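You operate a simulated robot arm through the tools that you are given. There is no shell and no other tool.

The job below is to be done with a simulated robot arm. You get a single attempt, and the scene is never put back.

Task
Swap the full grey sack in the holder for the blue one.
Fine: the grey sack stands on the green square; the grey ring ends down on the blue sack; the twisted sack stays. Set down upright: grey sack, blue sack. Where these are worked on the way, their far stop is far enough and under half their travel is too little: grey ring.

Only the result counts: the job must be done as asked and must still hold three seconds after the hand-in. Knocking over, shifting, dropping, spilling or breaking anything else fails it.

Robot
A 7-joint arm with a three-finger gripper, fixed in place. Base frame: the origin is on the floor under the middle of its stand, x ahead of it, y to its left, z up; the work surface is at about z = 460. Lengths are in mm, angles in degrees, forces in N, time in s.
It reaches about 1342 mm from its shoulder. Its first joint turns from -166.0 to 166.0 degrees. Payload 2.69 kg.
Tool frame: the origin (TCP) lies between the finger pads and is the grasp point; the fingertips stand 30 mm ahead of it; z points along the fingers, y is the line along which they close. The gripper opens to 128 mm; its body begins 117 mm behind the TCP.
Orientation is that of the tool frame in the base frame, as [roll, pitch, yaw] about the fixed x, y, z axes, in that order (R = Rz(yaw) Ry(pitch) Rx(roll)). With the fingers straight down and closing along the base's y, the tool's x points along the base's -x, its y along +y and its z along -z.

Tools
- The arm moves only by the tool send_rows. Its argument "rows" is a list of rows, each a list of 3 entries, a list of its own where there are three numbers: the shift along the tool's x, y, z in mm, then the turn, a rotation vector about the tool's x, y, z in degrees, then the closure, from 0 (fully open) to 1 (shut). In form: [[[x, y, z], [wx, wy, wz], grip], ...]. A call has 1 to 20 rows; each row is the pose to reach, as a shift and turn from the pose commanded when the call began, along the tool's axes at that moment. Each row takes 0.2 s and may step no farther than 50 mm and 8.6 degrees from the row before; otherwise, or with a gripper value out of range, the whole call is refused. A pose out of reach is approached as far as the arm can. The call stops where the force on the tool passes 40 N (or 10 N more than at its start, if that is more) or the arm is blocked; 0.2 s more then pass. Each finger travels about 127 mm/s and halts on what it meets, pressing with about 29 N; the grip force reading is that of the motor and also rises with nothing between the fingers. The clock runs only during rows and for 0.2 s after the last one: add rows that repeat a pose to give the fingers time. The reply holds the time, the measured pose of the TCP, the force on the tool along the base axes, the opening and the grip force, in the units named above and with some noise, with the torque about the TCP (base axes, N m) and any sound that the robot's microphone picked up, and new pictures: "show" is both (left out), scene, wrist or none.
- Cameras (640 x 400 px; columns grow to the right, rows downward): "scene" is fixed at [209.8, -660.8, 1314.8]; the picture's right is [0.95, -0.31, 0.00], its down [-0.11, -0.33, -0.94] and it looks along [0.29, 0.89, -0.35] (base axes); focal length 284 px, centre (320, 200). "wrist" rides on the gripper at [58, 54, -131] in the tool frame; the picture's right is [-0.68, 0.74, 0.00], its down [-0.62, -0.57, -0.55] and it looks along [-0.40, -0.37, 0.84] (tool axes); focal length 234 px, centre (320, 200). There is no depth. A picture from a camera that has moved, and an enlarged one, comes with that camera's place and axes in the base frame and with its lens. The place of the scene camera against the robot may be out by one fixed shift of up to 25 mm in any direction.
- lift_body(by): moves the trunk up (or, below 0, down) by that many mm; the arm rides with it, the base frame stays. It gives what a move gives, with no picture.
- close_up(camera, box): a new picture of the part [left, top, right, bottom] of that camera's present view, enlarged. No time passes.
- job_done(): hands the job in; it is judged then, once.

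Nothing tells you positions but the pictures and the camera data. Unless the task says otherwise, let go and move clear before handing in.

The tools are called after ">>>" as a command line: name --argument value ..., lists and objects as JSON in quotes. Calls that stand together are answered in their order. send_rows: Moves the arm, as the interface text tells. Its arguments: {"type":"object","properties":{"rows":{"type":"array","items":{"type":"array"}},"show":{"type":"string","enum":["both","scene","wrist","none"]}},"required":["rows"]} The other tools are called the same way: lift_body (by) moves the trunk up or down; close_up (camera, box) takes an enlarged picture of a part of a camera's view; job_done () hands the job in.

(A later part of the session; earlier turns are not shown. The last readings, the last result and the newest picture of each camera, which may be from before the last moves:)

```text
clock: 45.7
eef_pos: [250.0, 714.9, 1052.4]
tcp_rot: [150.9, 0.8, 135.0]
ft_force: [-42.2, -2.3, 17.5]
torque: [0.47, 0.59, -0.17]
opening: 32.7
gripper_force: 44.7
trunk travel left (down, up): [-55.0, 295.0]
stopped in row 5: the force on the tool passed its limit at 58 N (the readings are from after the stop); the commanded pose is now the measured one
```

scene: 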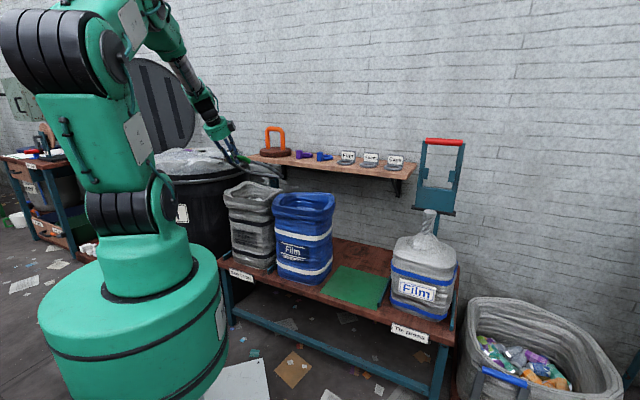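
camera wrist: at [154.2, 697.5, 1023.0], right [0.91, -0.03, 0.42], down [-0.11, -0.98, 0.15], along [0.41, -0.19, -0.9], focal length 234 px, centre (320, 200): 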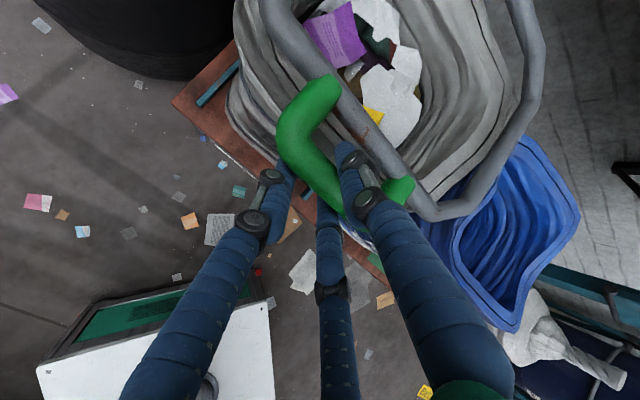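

>>> send_rows --rows '[[[0, 0, 0], [0, 0, 0], 0.74], [[0, 0, 0], [0, 0, 0], 0.73], [[0, 0, 0], [0, 0, 0], 0.73]]' --show "scene"

>>> close_up --camera "scene" --box '[205, 110, 301, 200]'

```text
clock: 46.5
eef_pos: [251.5, 714.3, 1050.0]
tcp_rot: [151.1, 0.8, 134.9]
ft_force: [-1.1, -3.3, -1.7]
torque: [0.0, 0.0, -0.07]
opening: 35.8
gripper_force: 1.0
trunk travel left (down, up): [-55.0, 295.0]
```

scene: 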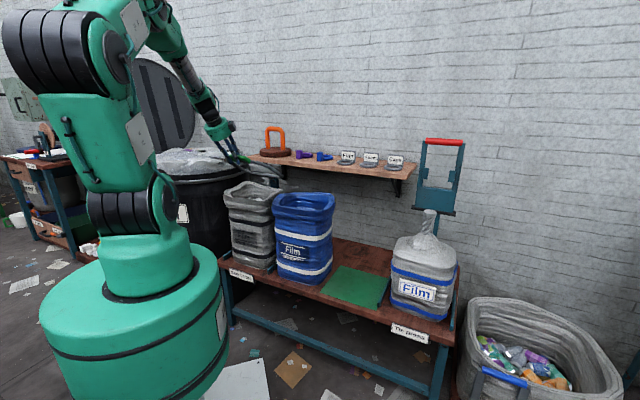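

```text
4.44 times, centred on (253, 155) of scene
camera zoom: at [209.8, -660.8, 1314.8], right [0.95, -0.31, 0.0], down [-0.11, -0.33, -0.94], along [0.29, 0.89, -0.35], focal length 1264 px, centre (618, 400)
```

zoom: 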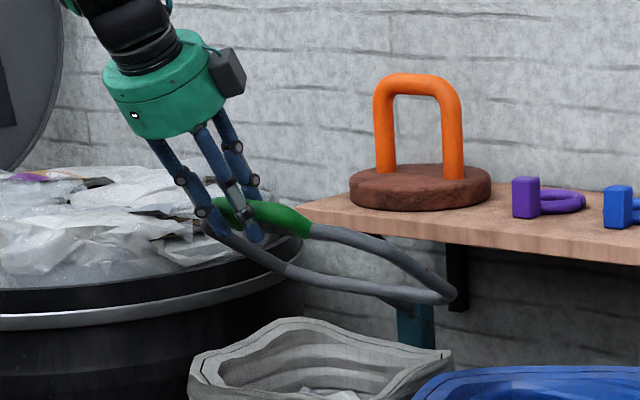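

With the grip loosened to a cage the ring's load is only about 4 N. I'll carry on along the arc this way.

>>> send_rows --rows '[[[0, 14.4, -7], [0.4, 0, 0], 0.73], [[0, 29.1, -13.6], [0.8, 0, 0], 0.73], [[0, 44.2, -19.2], [1.2, 0, 0], 0.73], [[0, 59.6, -24.1], [1.6, 0, 0], 0.73], [[0, 75.1, -28.1], [2, 0, 0], 0.73], [[0, 90.9, -31.4], [2.4, 0, 0], 0.73], [[0, 106.7, -33.7], [2.8, 0, 0], 0.73], [[0, 122.7, -35.3], [3.2, 0, 0], 0.73]]' --show "none"

>>> close_up --camera "scene" --box '[205, 90, 301, 200]'

```text
clock: 48.3
eef_pos: [312.6, 780.8, 1138.9]
tcp_rot: [154.4, 0.9, 135.1]
ft_force: [0.1, -0.3, -0.9]
torque: [0.04, -0.09, -0.01]
opening: 35.2
gripper_force: 0.0
trunk travel left (down, up): [-55.0, 295.0]
```

```text
3.64 times, centred on (253, 145) of scene
camera zoom: at [209.8, -660.8, 1314.8], right [0.95, -0.31, 0.0], down [-0.11, -0.33, -0.94], along [0.29, 0.89, -0.35], focal length 1034 px, centre (564, 400)
```

zoom: 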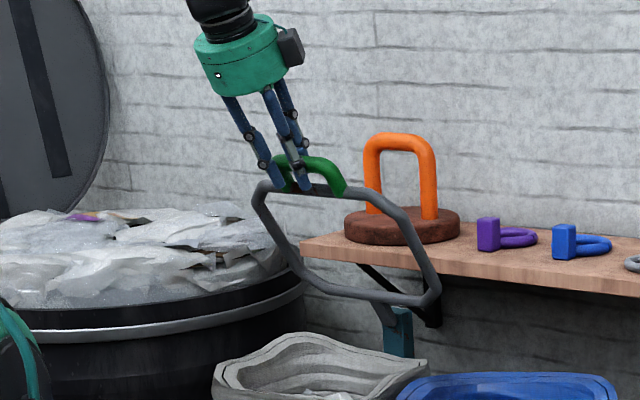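

>>> send_rows --rows '[[[-1, 16, -1.5], [0.4, 0, 0], 0.73], [[-2, 32.3, -2.5], [0.8, 0, 0], 0.73], [[-3, 48.3, -2.3], [1.2, 0, 0], 0.73], [[-4, 64.4, -1.5], [1.6, 0, 0], 0.73], [[-5, 80.3, 0.2], [2, 0, 0], 0.73], [[-6, 96.2, 2.6], [2.4, 0, 0], 0.73], [[-6, 112, 6.2], [2.8, 0, 0], 0.73], [[-6, 127.5, 10.4], [3.2, 0, 0], 0.73], [[-6, 142.8, 15.5], [3.6, 0, 0], 0.73], [[-6, 157.8, 21.1], [4, 0, 0], 0.73]]' --show "none"

>>> close_up --camera "scene" --box '[205, 80, 311, 200]'

```text
clock: 50.5
eef_pos: [421.3, 884.1, 1188.8]
tcp_rot: [158.3, 0.9, 135.2]
ft_force: [0.4, 0.0, 0.0]
torque: [-0.01, 0.0, 0.0]
opening: 34.5
gripper_force: 0.0
trunk travel left (down, up): [-55.0, 295.0]
```

```text
3.33 times, centred on (258, 140) of scene
camera zoom: at [209.8, -660.8, 1314.8], right [0.95, -0.31, 0.0], down [-0.11, -0.33, -0.94], along [0.29, 0.89, -0.35], focal length 948 px, centre (527, 400)
```

zoom: 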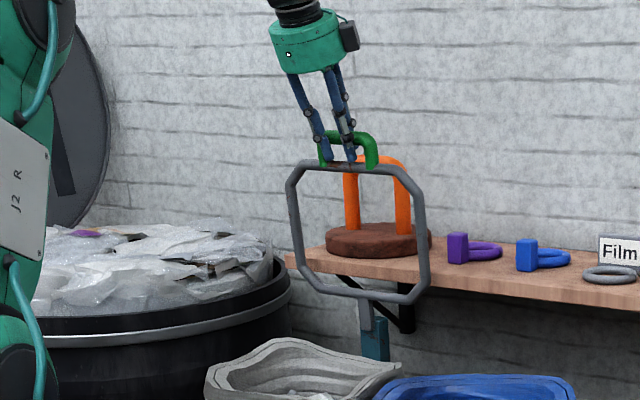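

>>> send_rows --rows '[[[-1, 10, 3.7], [0.3, 0, 0], 0.73], [[-2, 20, 7.7], [0.5, 0, 0], 0.73], [[-2, 29.8, 11.9], [0.8, 0, 0], 0.73], [[-2, 39.3, 16.5], [1.1, 0, 0], 0.73], [[-2, 48.8, 21.5], [1.4, 0, 0], 0.73], [[-2, 58.2, 26.7], [1.6, 0, 0], 0.73]]' --show "none"

>>> close_up --camera "scene" --box '[205, 80, 311, 200]'

>>> close_up --camera "wrist" --box '[160, 0, 640, 300]'

```text
clock: 51.9
eef_pos: [468.2, 926.7, 1187.5]
tcp_rot: [160.1, 0.8, 135.3]
ft_force: [-11.7, -8.9, -1.7]
torque: [0.04, 0.12, -0.34]
opening: 37.5
gripper_force: 2.1
trunk travel left (down, up): [-55.0, 295.0]
```

```text
3.33 times, centred on (258, 140) of scene
camera zoom: at [209.8, -660.8, 1314.8], right [0.95, -0.31, 0.0], down [-0.11, -0.33, -0.94], along [0.29, 0.89, -0.35], focal length 948 px, centre (527, 400)
```

zoom: 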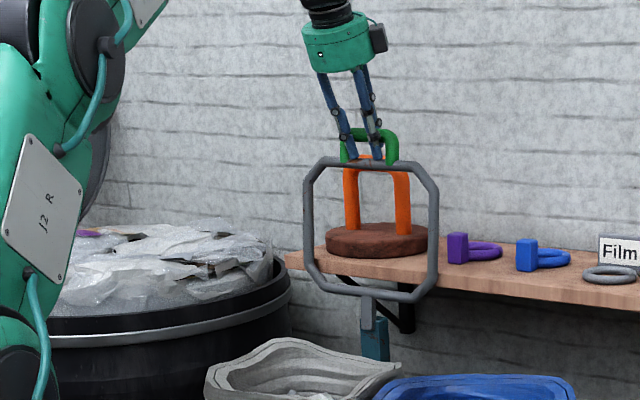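

```text
1.33 times, centred on (400, 150) of wrist
camera zoom: at [430.9, 970.8, 1328.1], right [0.97, 0.02, 0.26], down [-0.07, -0.94, 0.33], along [0.25, -0.34, -0.91], focal length 312 px, centre (213, 267)
```

zoom: 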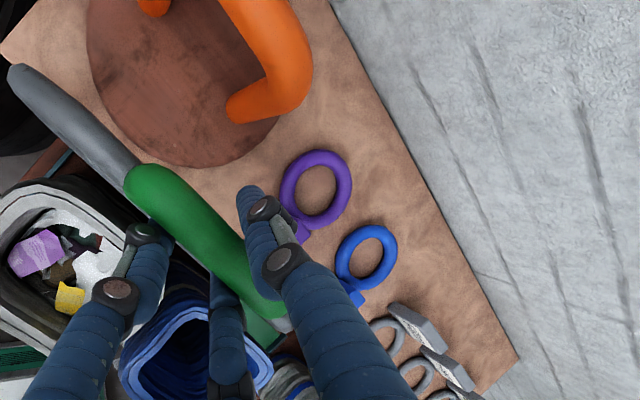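

>>> send_rows --rows '[[[0, 5, 2], [0, 0, 0], 0.73], [[0, 9, 4], [0, 0, 0], 0.73], [[0, 9, 4], [0, 0, 0], 0.73]]' --show "none"

>>> close_up --camera "scene" --box '[205, 80, 311, 200]'

```text
clock: 52.3
eef_pos: [470.1, 927.5, 1187.5]
tcp_rot: [160.4, 0.9, 135.2]
ft_force: [-14.1, -20.0, 3.9]
torque: [-0.02, 0.44, -0.13]
opening: 38.9
gripper_force: 2.8
trunk travel left (down, up): [-55.0, 295.0]
stopped in row 1: the force on the tool passed its limit at 49 N (the readings are from after the stop); the commanded pose is now the measured one
```

```text
3.33 times, centred on (258, 140) of scene
camera zoom: at [209.8, -660.8, 1314.8], right [0.95, -0.31, 0.0], down [-0.11, -0.33, -0.94], along [0.29, 0.89, -0.35], focal length 948 px, centre (527, 400)
```

zoom: 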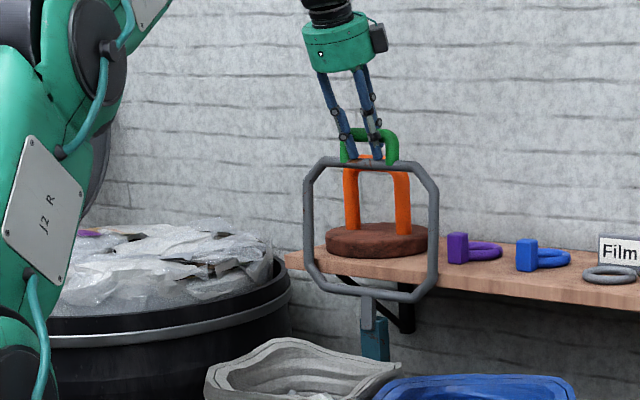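

The ring is against a hard far stop (force climbs with no motion). I'll open up and retreat along the finger direction.

>>> send_rows --rows '[[[0, -3, 0], [0, 0, 0], 0.6], [[0, -5, 0], [0, 0, 0], 0.6], [[0, -5, -15], [0, 0, 0], 0.6], [[0, -5, -35], [0, 0, 0], 0.6], [[0, -5, -60], [0, 0, 0], 0.6], [[0, -5, -80], [0, 0, 0], 0.6]]' --show "none"

>>> close_up --camera "scene" --box '[205, 80, 311, 200]'

```text
clock: 53.7
eef_pos: [448.9, 908.0, 1260.1]
tcp_rot: [160.4, 0.9, 135.2]
ft_force: [-0.1, 0.6, 0.4]
torque: [-0.02, 0.01, 0.0]
opening: 51.2
gripper_force: 0.1
trunk travel left (down, up): [-55.0, 295.0]
```

```text
3.33 times, centred on (258, 140) of scene
camera zoom: at [209.8, -660.8, 1314.8], right [0.95, -0.31, 0.0], down [-0.11, -0.33, -0.94], along [0.29, 0.89, -0.35], focal length 948 px, centre (527, 400)
```

zoom: 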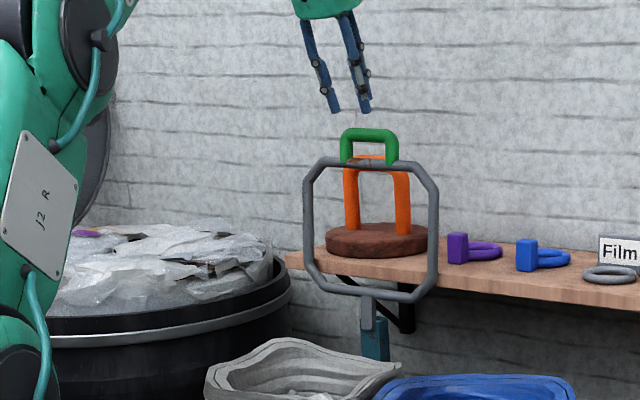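

>>> send_rows --rows '[[[0, -41, -14.5], [3.3, 0, 0], 0.4], [[0, -82, -29], [6.6, 0, 0], 0.4], [[0, -123, -43.5], [9.9, 0, 0], 0.3], [[0, -164, -58], [13.2, 0, 0], 0.3], [[0, -205, -72.5], [16.5, 0, 0], 0.3], [[0, -245, -87], [19.6, 0, 0], 0.3], [[0, -245, -87], [19.6, 0, 0], 0.3]]' --show "both"

>>> close_up --camera "wrist" --box '[240, 0, 640, 250]'

>>> close_up --camera "scene" --box '[205, 100, 345, 300]'

```text
clock: 55.3
eef_pos: [264.0, 723.5, 1260.7]
tcp_rot: [179.9, 0.9, 135.1]
ft_force: [0.1, 0.2, 0.6]
torque: [0.04, -0.04, 0.05]
opening: 89.7
gripper_force: 0.1
trunk travel left (down, up): [-55.0, 295.0]
camera wrist: at [258.9, 801.0, 1391.4], right [1.0, 0.05, 0.01], down [0.03, -0.83, 0.56], along [0.04, -0.56, -0.83], focal length 234 px, centre (320, 200)
```

scene: 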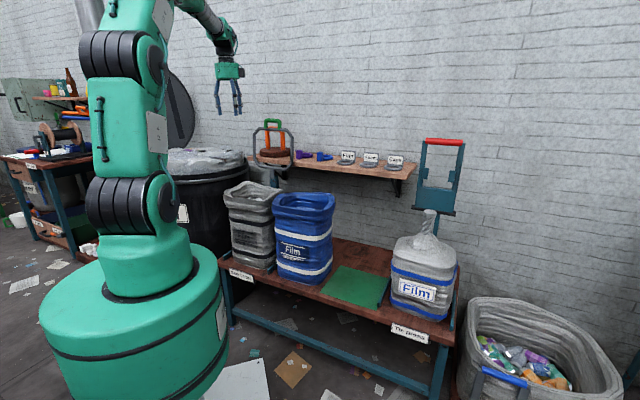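
wrist: 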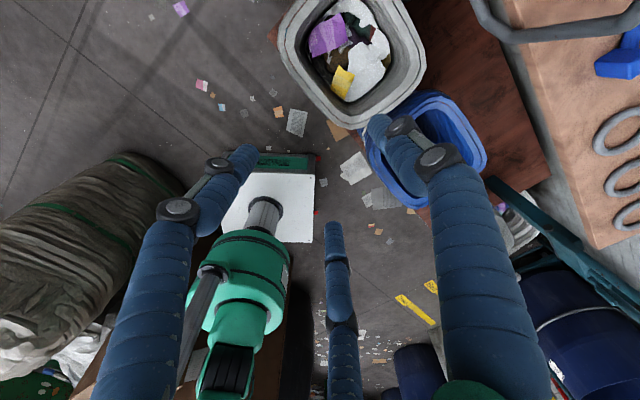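

```text
1.60 times, centred on (440, 125) of wrist
camera zoom: at [258.9, 801.0, 1391.4], right [1.0, 0.05, 0.01], down [0.03, -0.83, 0.56], along [0.04, -0.56, -0.83], focal length 375 px, centre (128, 320)
```

zoom: 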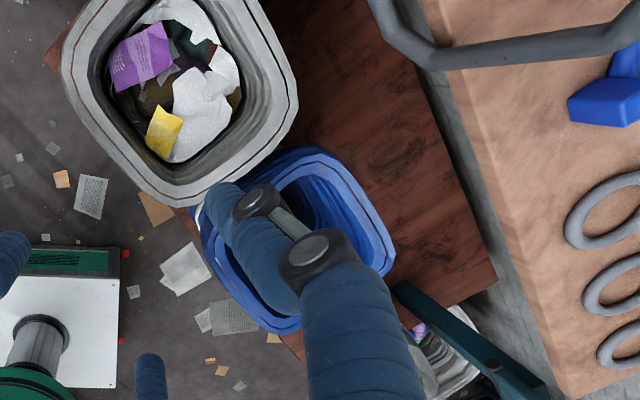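

```text
2.00 times, centred on (275, 200) of scene
camera zoom: at [209.8, -660.8, 1314.8], right [0.95, -0.31, 0.0], down [-0.11, -0.33, -0.94], along [0.29, 0.89, -0.35], focal length 569 px, centre (410, 200)
```

zoom: 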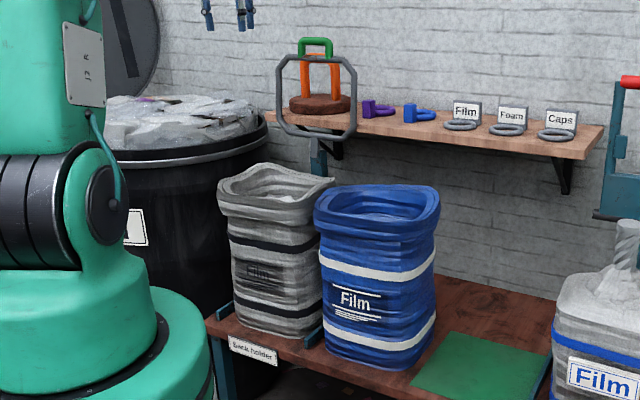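

The ring is parked up. Now for the grey sack: I'll descend over its front rim for a closer look.

>>> send_rows --rows '[[[0, -2, 45], [0, 0, 0], 0.3], [[-2, -4, 90], [0, 0, 0], 0.3], [[-4, -8, 135], [0, 0, 0], 0.3], [[-5, -8, 180], [0, 0, 0], 0.3], [[-5, -8, 225], [0, 0, 0], 0.3], [[-5, -8, 250], [0, 0, 0], 0.3], [[-5, -8, 250], [0, 0, 0], 0.3]]' --show "both"

>>> close_up --camera "wrist" --box '[240, 0, 560, 200]'

>>> close_up --camera "scene" --box '[210, 120, 320, 230]'

```text
clock: 56.9
eef_pos: [265.2, 713.8, 1010.3]
tcp_rot: [179.8, 0.9, 135.2]
ft_force: [0.1, 0.2, 0.9]
torque: [-0.01, 0.02, -0.02]
opening: 89.6
gripper_force: 0.0
trunk travel left (down, up): [-55.0, 295.0]
camera wrist: at [260.4, 791.2, 1140.4], right [1.0, 0.05, 0.01], down [0.03, -0.83, 0.56], along [0.04, -0.56, -0.83], focal length 234 px, centre (320, 200)
```

scene: 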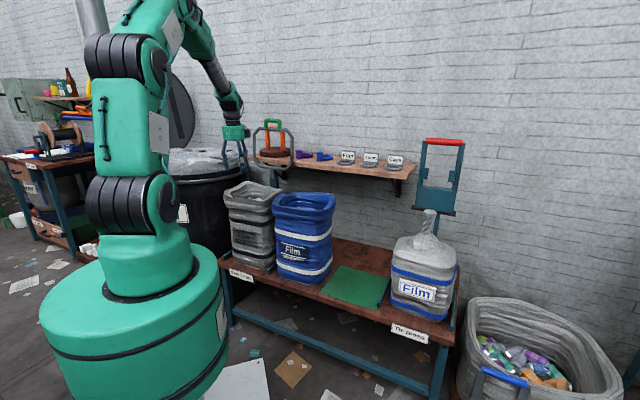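
wrist: 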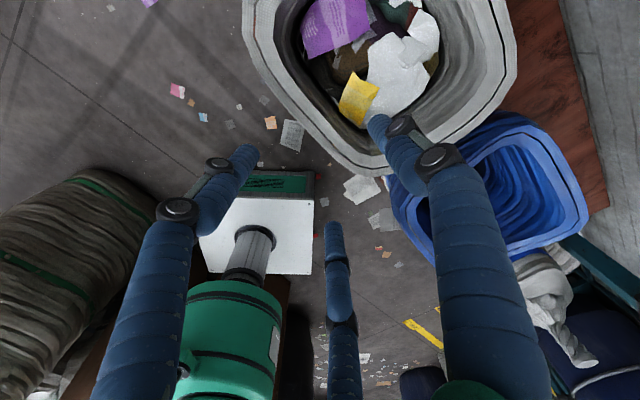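

```text
2.00 times, centred on (400, 100) of wrist
camera zoom: at [260.4, 791.2, 1140.4], right [1.0, 0.05, 0.01], down [0.03, -0.83, 0.56], along [0.04, -0.56, -0.83], focal length 468 px, centre (160, 400)
```

zoom: 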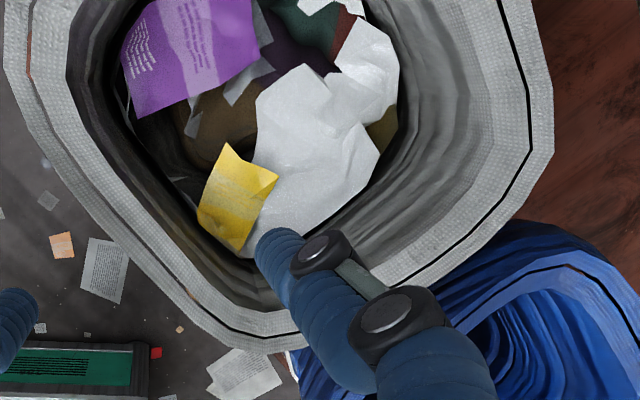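

```text
3.64 times, centred on (265, 175) of scene
camera zoom: at [209.8, -660.8, 1314.8], right [0.95, -0.31, 0.0], down [-0.11, -0.33, -0.94], along [0.29, 0.89, -0.35], focal length 1034 px, centre (520, 291)
```

zoom: 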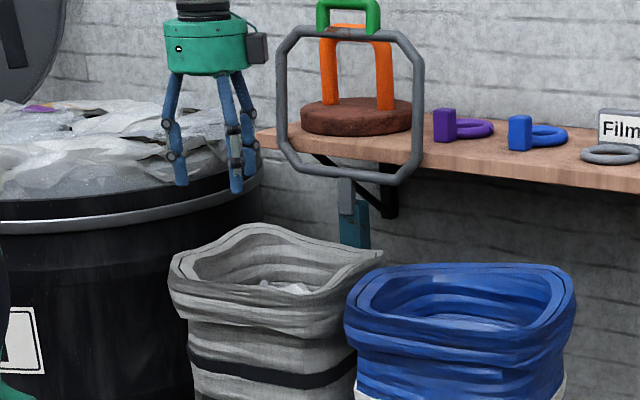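

The rim is a cuff about 28 mm thick with its front outer edge near q≈686. I'll come down with one finger inside and two outside the front wall.

>>> send_rows --rows '[[[2, -6, 35], [0, 0, 0], 0.3], [[2, -6, 70], [0, 0, 0], 0.3], [[2, -6, 95], [0, 0, 0], 0.3], [[2, -6, 110], [0, 0, 0], 0.3], [[2, -6, 110], [0, 0, 0], 0.3]]' --show "both"

>>> close_up --camera "wrist" --box '[200, 20, 520, 220]'

>>> close_up --camera "scene" --box '[210, 140, 300, 230]'

```text
clock: 58.1
eef_pos: [261.0, 708.0, 897.9]
tcp_rot: [180.0, 1.0, 135.2]
ft_force: [-0.6, -0.1, -0.4]
torque: [-0.01, -0.02, -0.02]
opening: 89.5
gripper_force: 0.1
trunk travel left (down, up): [-55.0, 295.0]
camera wrist: at [256.0, 786.8, 1028.9], right [1.0, 0.05, 0.01], down [0.03, -0.83, 0.56], along [0.04, -0.56, -0.83], focal length 234 px, centre (320, 200)
```

scene: 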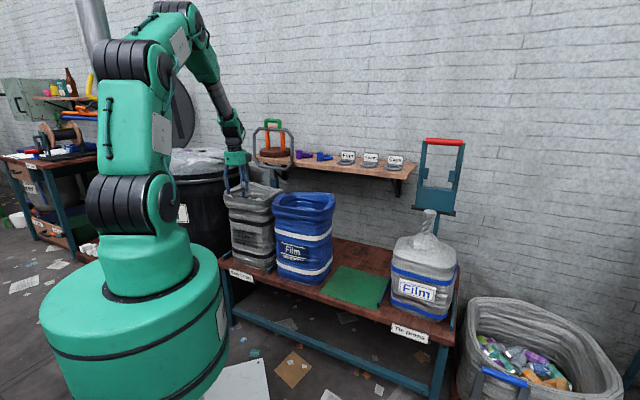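
wrist: 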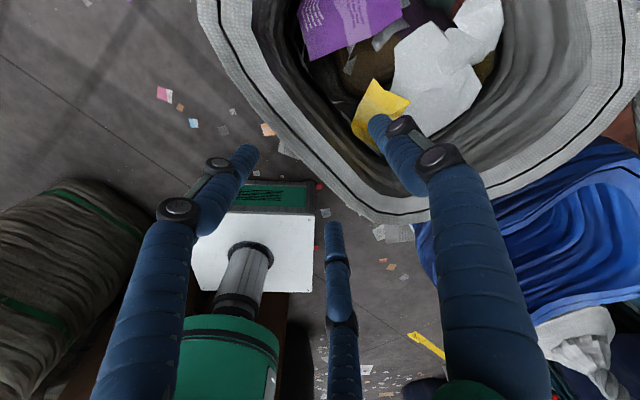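

```text
2.00 times, centred on (360, 120) of wrist
camera zoom: at [256.0, 786.8, 1028.9], right [1.0, 0.05, 0.01], down [0.03, -0.83, 0.56], along [0.04, -0.56, -0.83], focal length 468 px, centre (240, 360)
```

zoom: 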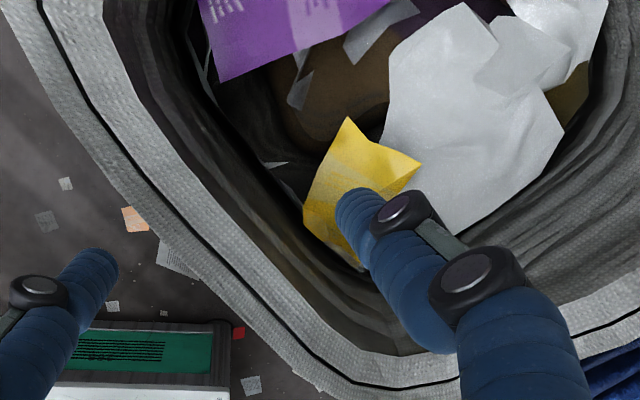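

```text
4.44 times, centred on (255, 185) of scene
camera zoom: at [209.8, -660.8, 1314.8], right [0.95, -0.31, 0.0], down [-0.11, -0.33, -0.94], along [0.29, 0.89, -0.35], focal length 1264 px, centre (609, 267)
```

zoom: 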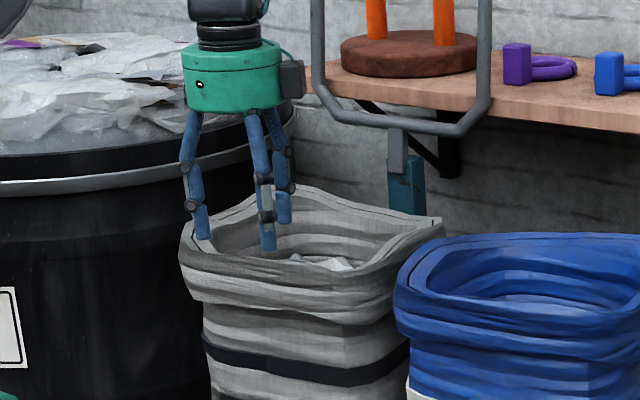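

>>> send_rows --rows '[[[0, 0, 15], [0, 0, 0], 0.3], [[0, 0, 30], [0, 0, 0], 0.3], [[0, 0, 45], [0, 0, 0], 0.3], [[0, 0, 62], [0, 0, 0], 0.3], [[0, 0, 62], [0, 0, 0], 0.3]]' --show "both"

>>> close_up --camera "wrist" --box '[200, 20, 520, 220]'

>>> close_up --camera "scene" --box '[210, 140, 300, 230]'

```text
clock: 59.3
eef_pos: [262.8, 707.8, 834.6]
tcp_rot: [-180.0, 0.8, 135.2]
ft_force: [-0.8, 0.0, 0.5]
torque: [0.01, 0.0, 0.02]
opening: 89.7
gripper_force: 0.1
trunk travel left (down, up): [-55.0, 295.0]
camera wrist: at [259.5, 785.5, 965.3], right [1.0, 0.05, 0.01], down [0.03, -0.83, 0.56], along [0.04, -0.56, -0.83], focal length 234 px, centre (320, 200)
```

scene: 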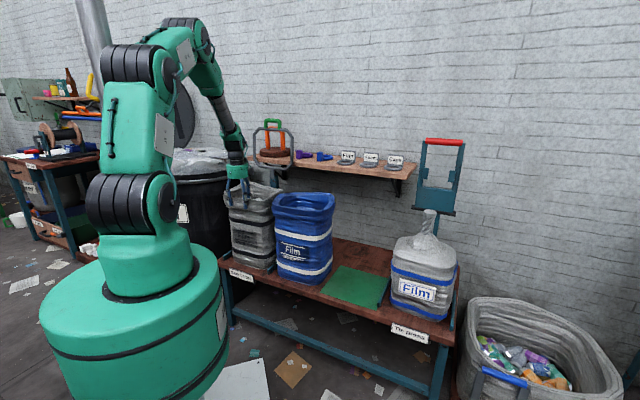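
wrist: 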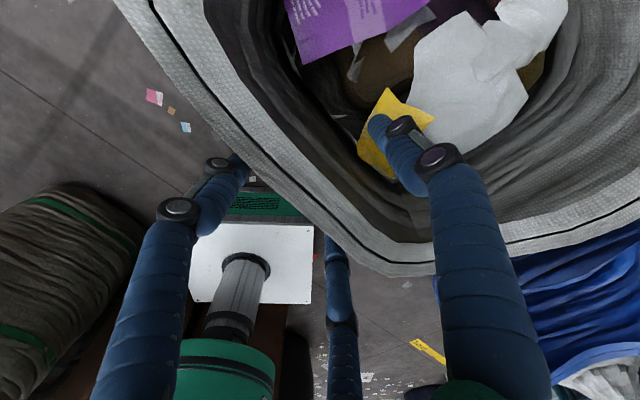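

```text
2.00 times, centred on (360, 120) of wrist
camera zoom: at [259.5, 785.5, 965.3], right [1.0, 0.05, 0.01], down [0.03, -0.83, 0.56], along [0.04, -0.56, -0.83], focal length 468 px, centre (240, 360)
```

zoom: 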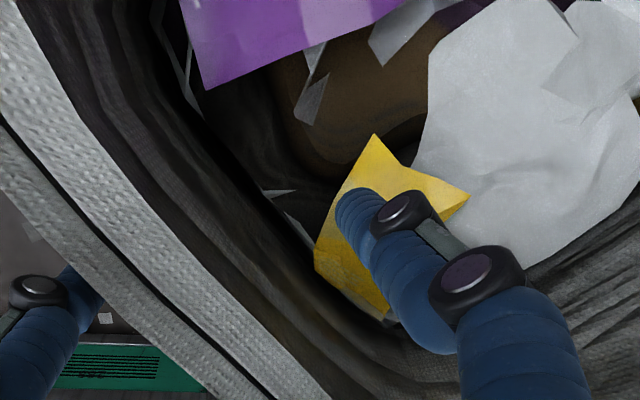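

```text
4.44 times, centred on (255, 185) of scene
camera zoom: at [209.8, -660.8, 1314.8], right [0.95, -0.31, 0.0], down [-0.11, -0.33, -0.94], along [0.29, 0.89, -0.35], focal length 1264 px, centre (609, 267)
```

zoom: 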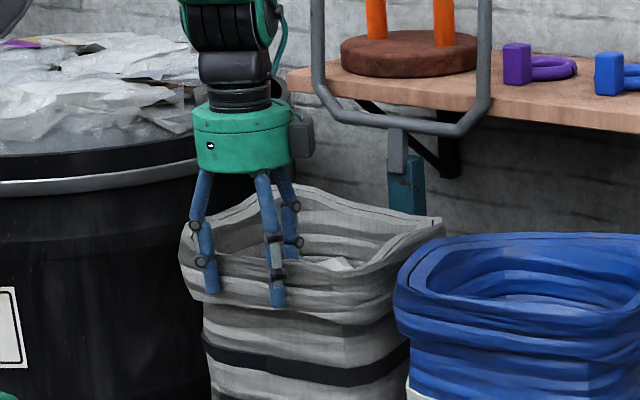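

The fingers straddle the front wall well. Closing the grip now.

>>> send_rows --rows '[[[0, 0, 0], [0, 0, 0], 0.5], [[0, 0, 0], [0, 0, 0], 0.7], [[0, 0, 0], [0, 0, 0], 0.85], [[0, 0, 0], [0, 0, 0], 1], [[0, 0, 0], [0, 0, 0], 1], [[0, 0, 0], [0, 0, 0], 1]]' --show "both"

>>> close_up --camera "wrist" --box '[200, 20, 520, 220]'

>>> close_up --camera "scene" --box '[210, 140, 300, 230]'

```text
clock: 60.7
eef_pos: [262.5, 707.3, 833.5]
tcp_rot: [179.9, 0.8, 135.2]
ft_force: [1.4, 2.9, -0.3]
torque: [1.1, -0.83, 0.06]
opening: 28.8
gripper_force: 29.5
trunk travel left (down, up): [-55.0, 295.0]
camera wrist: at [259.5, 785.5, 965.7], right [1.0, 0.05, 0.01], down [0.03, -0.83, 0.56], along [0.04, -0.56, -0.83], focal length 234 px, centre (320, 200)
```

scene: 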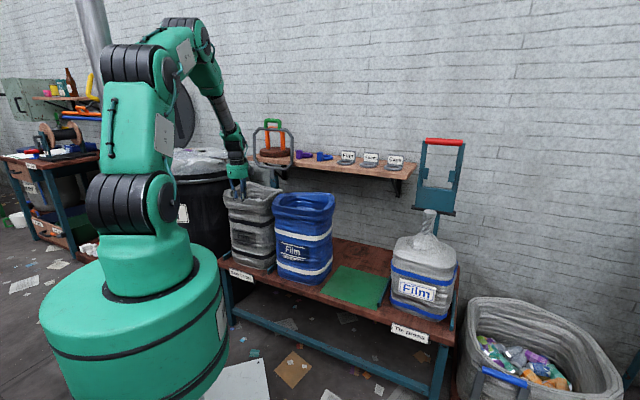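
wrist: 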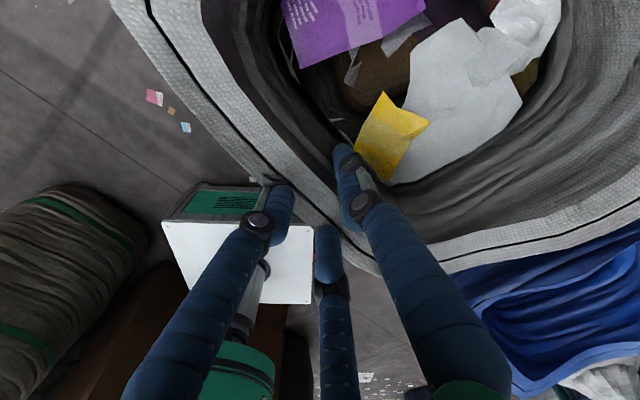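

```text
2.00 times, centred on (360, 120) of wrist
camera zoom: at [259.5, 785.5, 965.7], right [1.0, 0.05, 0.01], down [0.03, -0.83, 0.56], along [0.04, -0.56, -0.83], focal length 468 px, centre (240, 360)
```

zoom: 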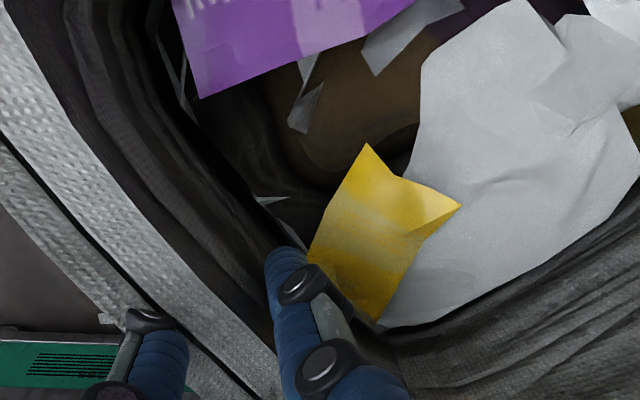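

```text
4.44 times, centred on (255, 185) of scene
camera zoom: at [209.8, -660.8, 1314.8], right [0.95, -0.31, 0.0], down [-0.11, -0.33, -0.94], along [0.29, 0.89, -0.35], focal length 1264 px, centre (609, 267)
```

zoom: 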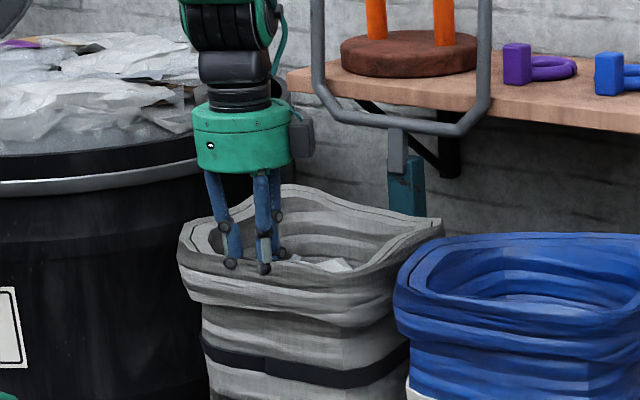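

The wall is gripped (29.5 N). A small test lift will show the weight and how much it tilts.

>>> send_rows --rows '[[[0, 0, -3], [0, 0, 0], 1], [[0, 0, -6], [0, 0, 0], 1], [[0, 0, -10], [0, 0, 0], 1], [[0, 0, -14], [0, 0, 0], 1], [[0, 0, -14], [0, 0, 0], 1]]' --show "none"

>>> close_up --camera "scene" --box '[205, 145, 345, 295]'

```text
clock: 61.9
eef_pos: [262.3, 704.9, 847.9]
tcp_rot: [179.9, 0.9, 135.2]
ft_force: [0.7, 0.9, -4.6]
torque: [0.57, -0.24, -0.03]
opening: 25.4
gripper_force: 29.0
trunk travel left (down, up): [-55.0, 295.0]
```

```text
2.67 times, centred on (275, 220) of scene
camera zoom: at [209.8, -660.8, 1314.8], right [0.95, -0.31, 0.0], down [-0.11, -0.33, -0.94], along [0.29, 0.89, -0.35], focal length 758 px, centre (440, 147)
```

zoom: 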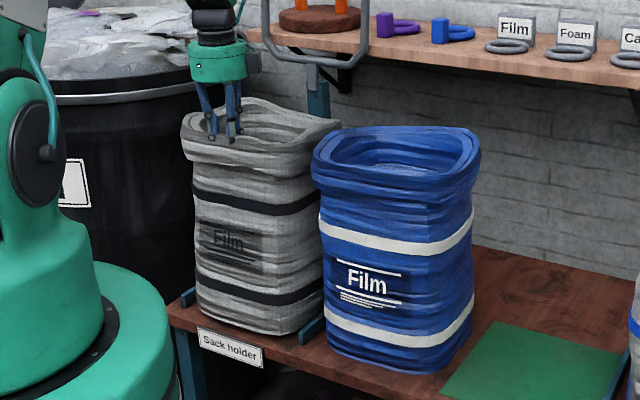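

>>> send_rows --rows '[[[0, 0, -8], [0, 0, 0], 1], [[0, 0, -16], [0, 0, 0], 1], [[0, 0, -24], [0, 0, 0], 1], [[0, 0, -32], [0, 0, 0], 1], [[0, 0, -40], [0, 0, 0], 1], [[0, 0, -40], [0, 0, 0], 1]]' --show "none"

>>> close_up --camera "scene" --box '[205, 130, 345, 295]'

>>> close_up --camera "wrist" --box '[200, 20, 520, 220]'

```text
clock: 63.3
eef_pos: [261.0, 705.7, 890.1]
tcp_rot: [179.9, 0.9, 135.1]
ft_force: [-0.3, -0.9, -9.4]
torque: [-0.48, 0.47, -0.02]
opening: 24.9
gripper_force: 29.5
trunk travel left (down, up): [-55.0, 295.0]
```

```text
2.42 times, centred on (275, 212) of scene
camera zoom: at [209.8, -660.8, 1314.8], right [0.95, -0.31, 0.0], down [-0.11, -0.33, -0.94], along [0.29, 0.89, -0.35], focal length 689 px, centre (429, 170)
```

zoom: 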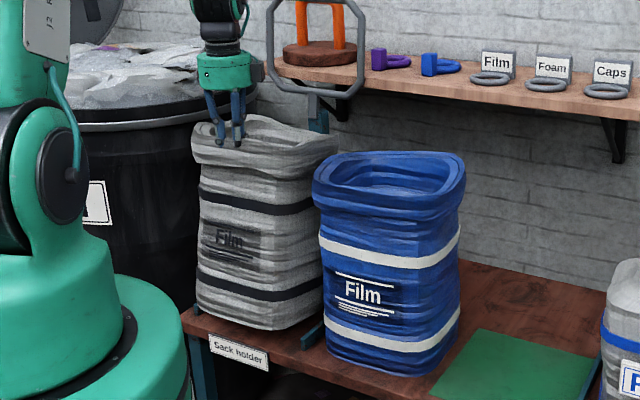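

```text
2.00 times, centred on (360, 120) of wrist
camera zoom: at [256.5, 784.8, 1021.0], right [1.0, 0.05, 0.01], down [0.03, -0.83, 0.56], along [0.04, -0.56, -0.83], focal length 468 px, centre (240, 360)
```

zoom: 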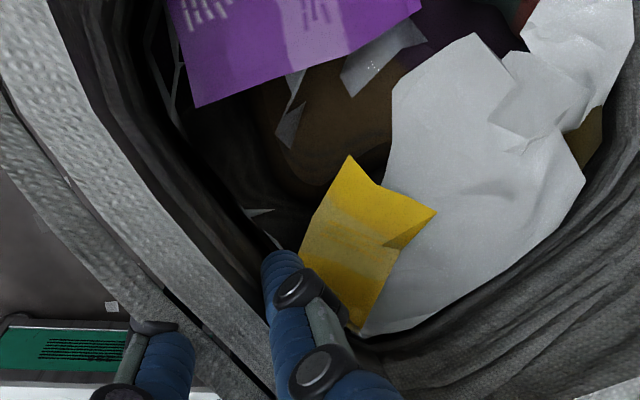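

The sack weighs about 1 kg and hangs nearly upright. I'll keep lifting straight up with the trunk, after easing slightly away from the ring.

>>> send_rows --rows '[[[0, -5, -10], [0, 0, 0], 1], [[0, -10, -20], [0, 0, 0], 1], [[0, -15, -30], [0, 0, 0], 1], [[0, -15, -30], [0, 0, 0], 1]]' --show "none"

>>> lift_body --by 120

>>> close_up --camera "scene" --box '[195, 80, 345, 295]'

```text
clock: 64.3
eef_pos: [249.1, 697.1, 919.3]
tcp_rot: [179.8, 0.9, 135.2]
ft_force: [-0.3, 0.2, -9.7]
torque: [-0.49, 0.46, 0.04]
opening: 25.1
gripper_force: 29.4
trunk travel left (down, up): [-55.0, 295.0]
```

```text
clock: 65.8
eef_pos: [251.1, 697.0, 1039.1]
tcp_rot: [-179.9, 0.9, 135.2]
ft_force: [-0.5, 0.7, -9.2]
torque: [-0.52, 0.41, 0.01]
opening: 24.9
gripper_force: 29.3
trunk travel left (down, up): [-175.0, 175.0]
```

```text
1.86 times, centred on (270, 188) of scene
camera zoom: at [209.8, -660.8, 1314.8], right [0.95, -0.31, 0.0], down [-0.11, -0.33, -0.94], along [0.29, 0.89, -0.35], focal length 529 px, centre (413, 223)
```

zoom: 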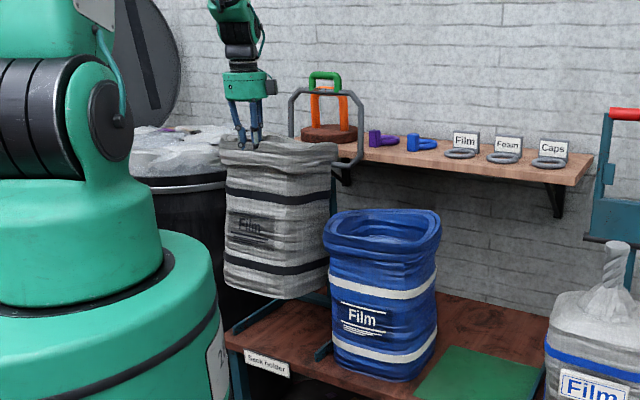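

>>> lift_body --by 165

>>> send_rows --rows '[[[0, 0, -15], [0, 0, 0], 1], [[0, 0, -30], [0, 0, 0], 1], [[0, 0, -45], [0, 0, 0], 1], [[0, 0, -60], [0, 0, 0], 1], [[0, 0, -75], [0, 0, 0], 1], [[0, 0, -90], [0, 0, 0], 1], [[0, 0, -90], [0, 0, 0], 1]]' --show "both"

>>> close_up --camera "scene" --box '[195, 20, 395, 240]'

```text
clock: 67.7
eef_pos: [250.7, 696.3, 1204.6]
tcp_rot: [180.0, 0.9, 135.3]
ft_force: [-0.1, 0.8, -9.7]
torque: [-0.53, 0.46, -0.04]
opening: 25.3
gripper_force: 28.9
trunk travel left (down, up): [-340.0, 10.0]
```

```text
clock: 69.3
eef_pos: [248.6, 696.5, 1294.7]
tcp_rot: [179.9, 0.8, 135.1]
ft_force: [-0.4, -0.3, -9.7]
torque: [-0.47, 0.47, 0.01]
opening: 24.9
gripper_force: 28.6
trunk travel left (down, up): [-340.0, 10.0]
camera wrist: at [244.2, 775.5, 1425.6], right [1.0, 0.05, 0.01], down [0.03, -0.83, 0.56], along [0.04, -0.56, -0.83], focal length 234 px, centre (320, 200)
```

scene: 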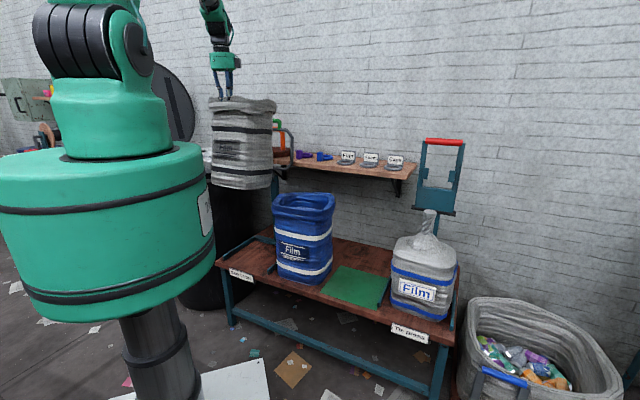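
wrist: 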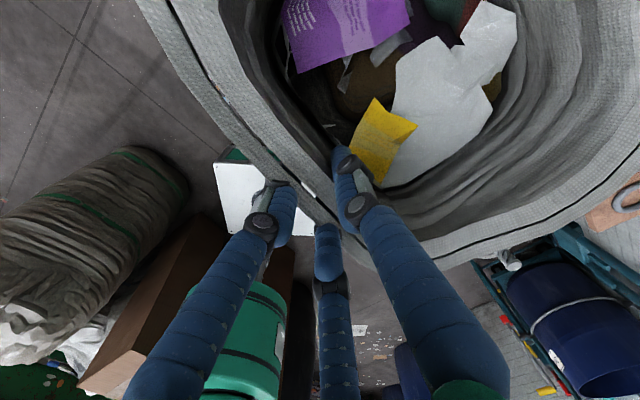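

```text
1.82 times, centred on (295, 130) of scene
camera zoom: at [209.8, -660.8, 1314.8], right [0.95, -0.31, 0.0], down [-0.11, -0.33, -0.94], along [0.29, 0.89, -0.35], focal length 517 px, centre (366, 327)
```

zoom: 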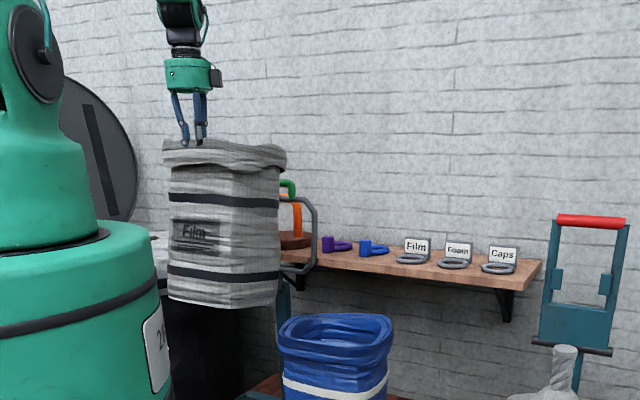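

The sack is above the blue rim; I'll raise it 35 mm more for margin and start moving it along the bench toward the green mat.

>>> send_rows --rows '[[[0, 0, -15], [0, 0, 0], 1], [[0, -3, -35], [0, 0, 0], 1], [[-15, -5, -35], [0, 0, 0], 1], [[-35, -5, -35], [0, 0, 0], 1], [[-60, -5, -35], [0, 0, 0], 1], [[-90, -5, -35], [0, 0, 0], 1], [[-120, -5, -35], [0, 0, 0], 1], [[-150, -5, -35], [0, 0, 0], 1], [[-180, -5, -35], [0, 0, 0], 1], [[-200, -5, -35], [0, 0, 0], 1], [[-210, -5, -35], [0, 0, 0], 1], [[-210, -5, -35], [0, 0, 0], 1]]' --show "scene"

>>> close_up --camera "scene" --box '[195, 20, 395, 240]'

```text
clock: 71.9
eef_pos: [396.7, 546.6, 1334.9]
tcp_rot: [179.9, 1.0, 135.3]
ft_force: [-0.6, -0.2, -9.6]
torque: [-0.51, 0.44, -0.02]
opening: 24.7
gripper_force: 28.8
trunk travel left (down, up): [-340.0, 10.0]
```

scene: 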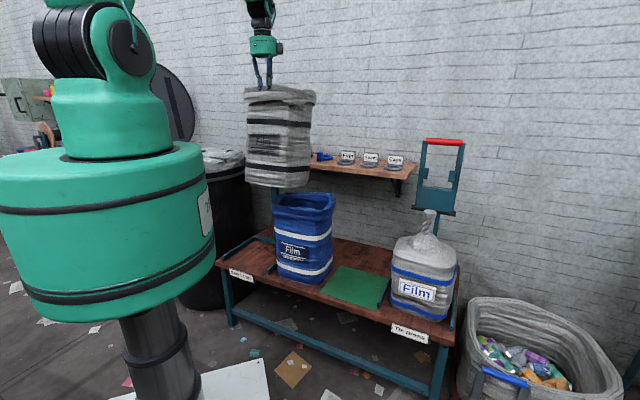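

```text
1.82 times, centred on (295, 130) of scene
camera zoom: at [209.8, -660.8, 1314.8], right [0.95, -0.31, 0.0], down [-0.11, -0.33, -0.94], along [0.29, 0.89, -0.35], focal length 517 px, centre (366, 327)
```

zoom: 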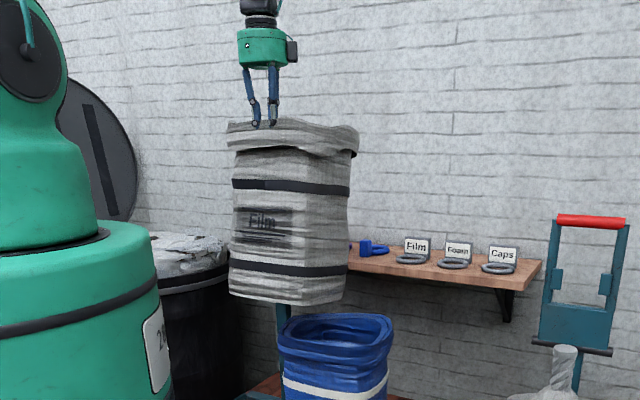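

>>> send_rows --rows '[[[-12, 0, 0], [0, 0, 0], 1], [[-30, 0, 0], [0, 0, 0], 1], [[-55, 0, 0], [0, 0, 0], 1], [[-85, 0, 0], [0, 0, 0], 1], [[-115, 0, 0], [0, 0, 0], 1], [[-145, 0, 0], [0, 0, 0], 1], [[-175, 0, 0], [0, 0, 0], 1], [[-205, 0, 0], [0, 0, 0], 1], [[-235, 0, 0], [0, 0, 0], 1], [[-265, 0, 0], [0, 0, 0], 1], [[-295, 0, 0], [0, 0, 0], 1], [[-325, 0, 0], [0, 0, 0], 1], [[-350, 0, 0], [0, 0, 0], 1], [[-368, 0, 0], [0, 0, 0], 1], [[-378, 0, 0], [0, 0, 0], 1], [[-378, 0, 0], [0, 0, 0], 1]]' --show "both"

>>> close_up --camera "scene" --box '[205, 20, 485, 340]'

```text
clock: 75.3
eef_pos: [663.0, 278.8, 1338.6]
tcp_rot: [-180.0, 1.0, 135.4]
ft_force: [-0.6, 0.0, -10.2]
torque: [-0.5, 0.47, -0.01]
opening: 24.9
gripper_force: 29.1
trunk travel left (down, up): [-340.0, 10.0]
camera wrist: at [658.7, 358.0, 1469.7], right [1.0, 0.05, 0.01], down [0.03, -0.83, 0.56], along [0.03, -0.56, -0.83], focal length 234 px, centre (320, 200)
```

scene: 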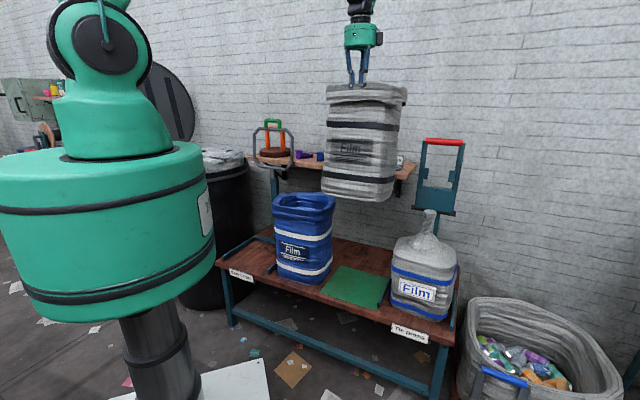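
wrist: 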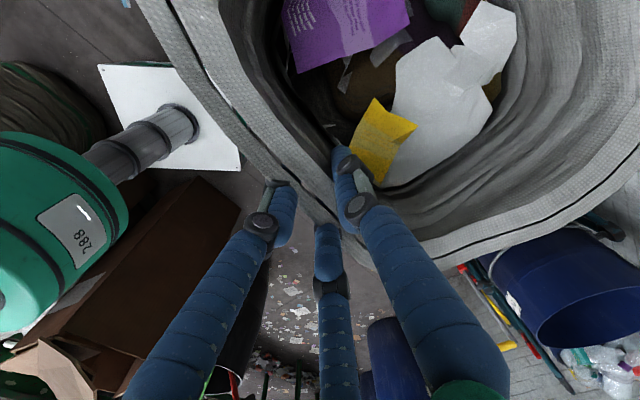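

```text
1.25 times, centred on (345, 180) of scene
camera zoom: at [209.8, -660.8, 1314.8], right [0.95, -0.31, 0.0], down [-0.11, -0.33, -0.94], along [0.29, 0.89, -0.35], focal length 355 px, centre (289, 225)
```

zoom: 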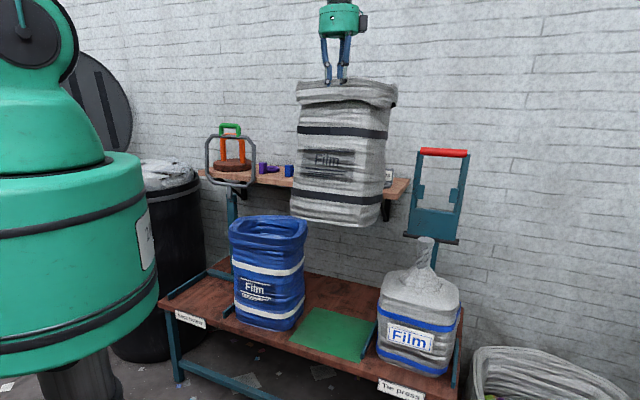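

>>> close_up --camera "scene" --box '[300, 240, 420, 330]'

>>> close_up --camera "scene" --box '[210, 220, 470, 380]'

```text
4.44 times, centred on (360, 285) of scene
camera zoom: at [209.8, -660.8, 1314.8], right [0.95, -0.31, 0.0], down [-0.11, -0.33, -0.94], along [0.29, 0.89, -0.35], focal length 1264 px, centre (142, -178)
```

zoom: 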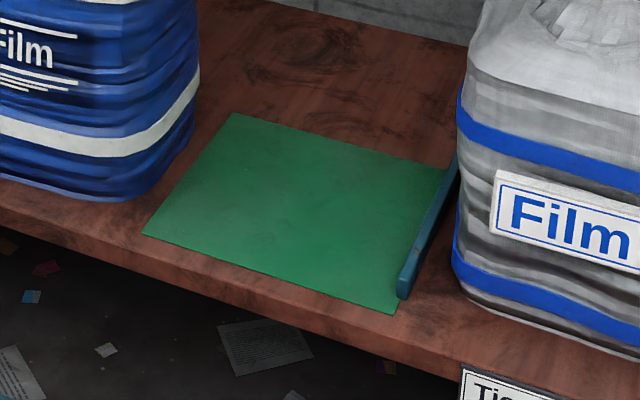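

```text
2.46 times, centred on (340, 300) of scene
camera zoom: at [209.8, -660.8, 1314.8], right [0.95, -0.31, 0.0], down [-0.11, -0.33, -0.94], along [0.29, 0.89, -0.35], focal length 700 px, centre (271, -46)
```

zoom: 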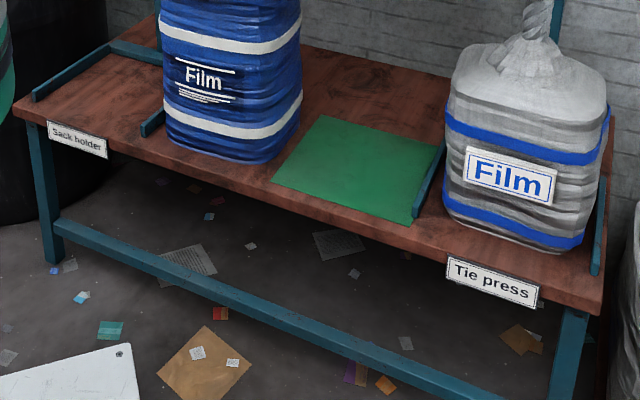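

>>> close_up --camera "scene" --box '[305, 60, 425, 220]'

```text
2.50 times, centred on (365, 140) of scene
camera zoom: at [209.8, -660.8, 1314.8], right [0.95, -0.31, 0.0], down [-0.11, -0.33, -0.94], along [0.29, 0.89, -0.35], focal length 711 px, centre (208, 350)
```

zoom: 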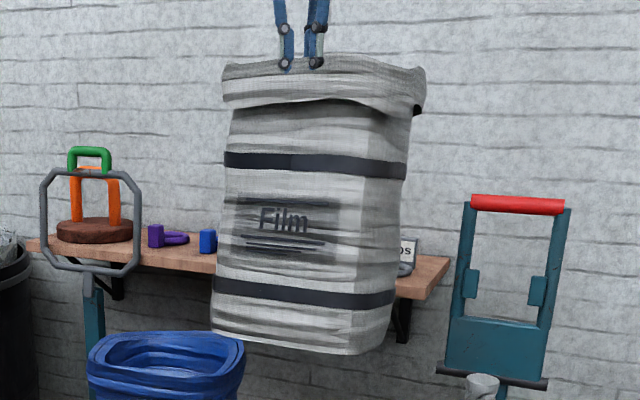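

The sack hangs about 9° off plumb with its bottom toward the robot. I'll tip the tool forward to level it before lowering.

>>> send_rows --rows '[[[0, 0, 0], [-2.5, 0, 0], 1], [[0, 0, 0], [-5, 0, 0], 1], [[0, 0, 0], [-7.5, 0, 0], 1], [[0, 0, 0], [-10, 0, 0], 1], [[0, 0, 0], [-10, 0, 0], 1], [[0, 0, 0], [-10, 0, 0], 1]]' --show "none"

>>> close_up --camera "scene" --box '[305, 60, 425, 220]'

```text
clock: 76.7
eef_pos: [663.1, 280.1, 1339.1]
tcp_rot: [170.0, 0.9, 135.2]
ft_force: [-0.1, 0.3, -9.8]
torque: [-0.76, 0.69, -0.02]
opening: 25.0
gripper_force: 29.2
trunk travel left (down, up): [-340.0, 10.0]
```

```text
2.50 times, centred on (365, 140) of scene
camera zoom: at [209.8, -660.8, 1314.8], right [0.95, -0.31, 0.0], down [-0.11, -0.33, -0.94], along [0.29, 0.89, -0.35], focal length 711 px, centre (208, 350)
```

zoom: 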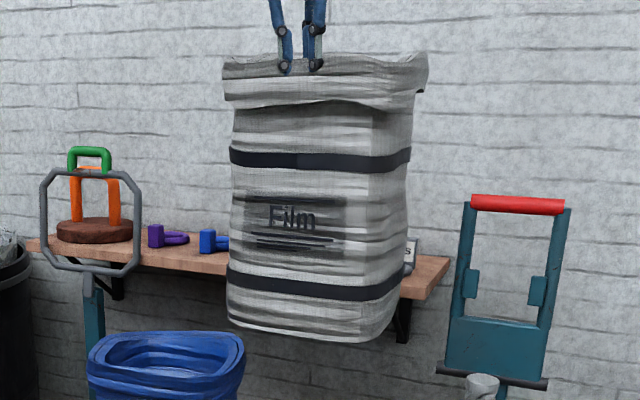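

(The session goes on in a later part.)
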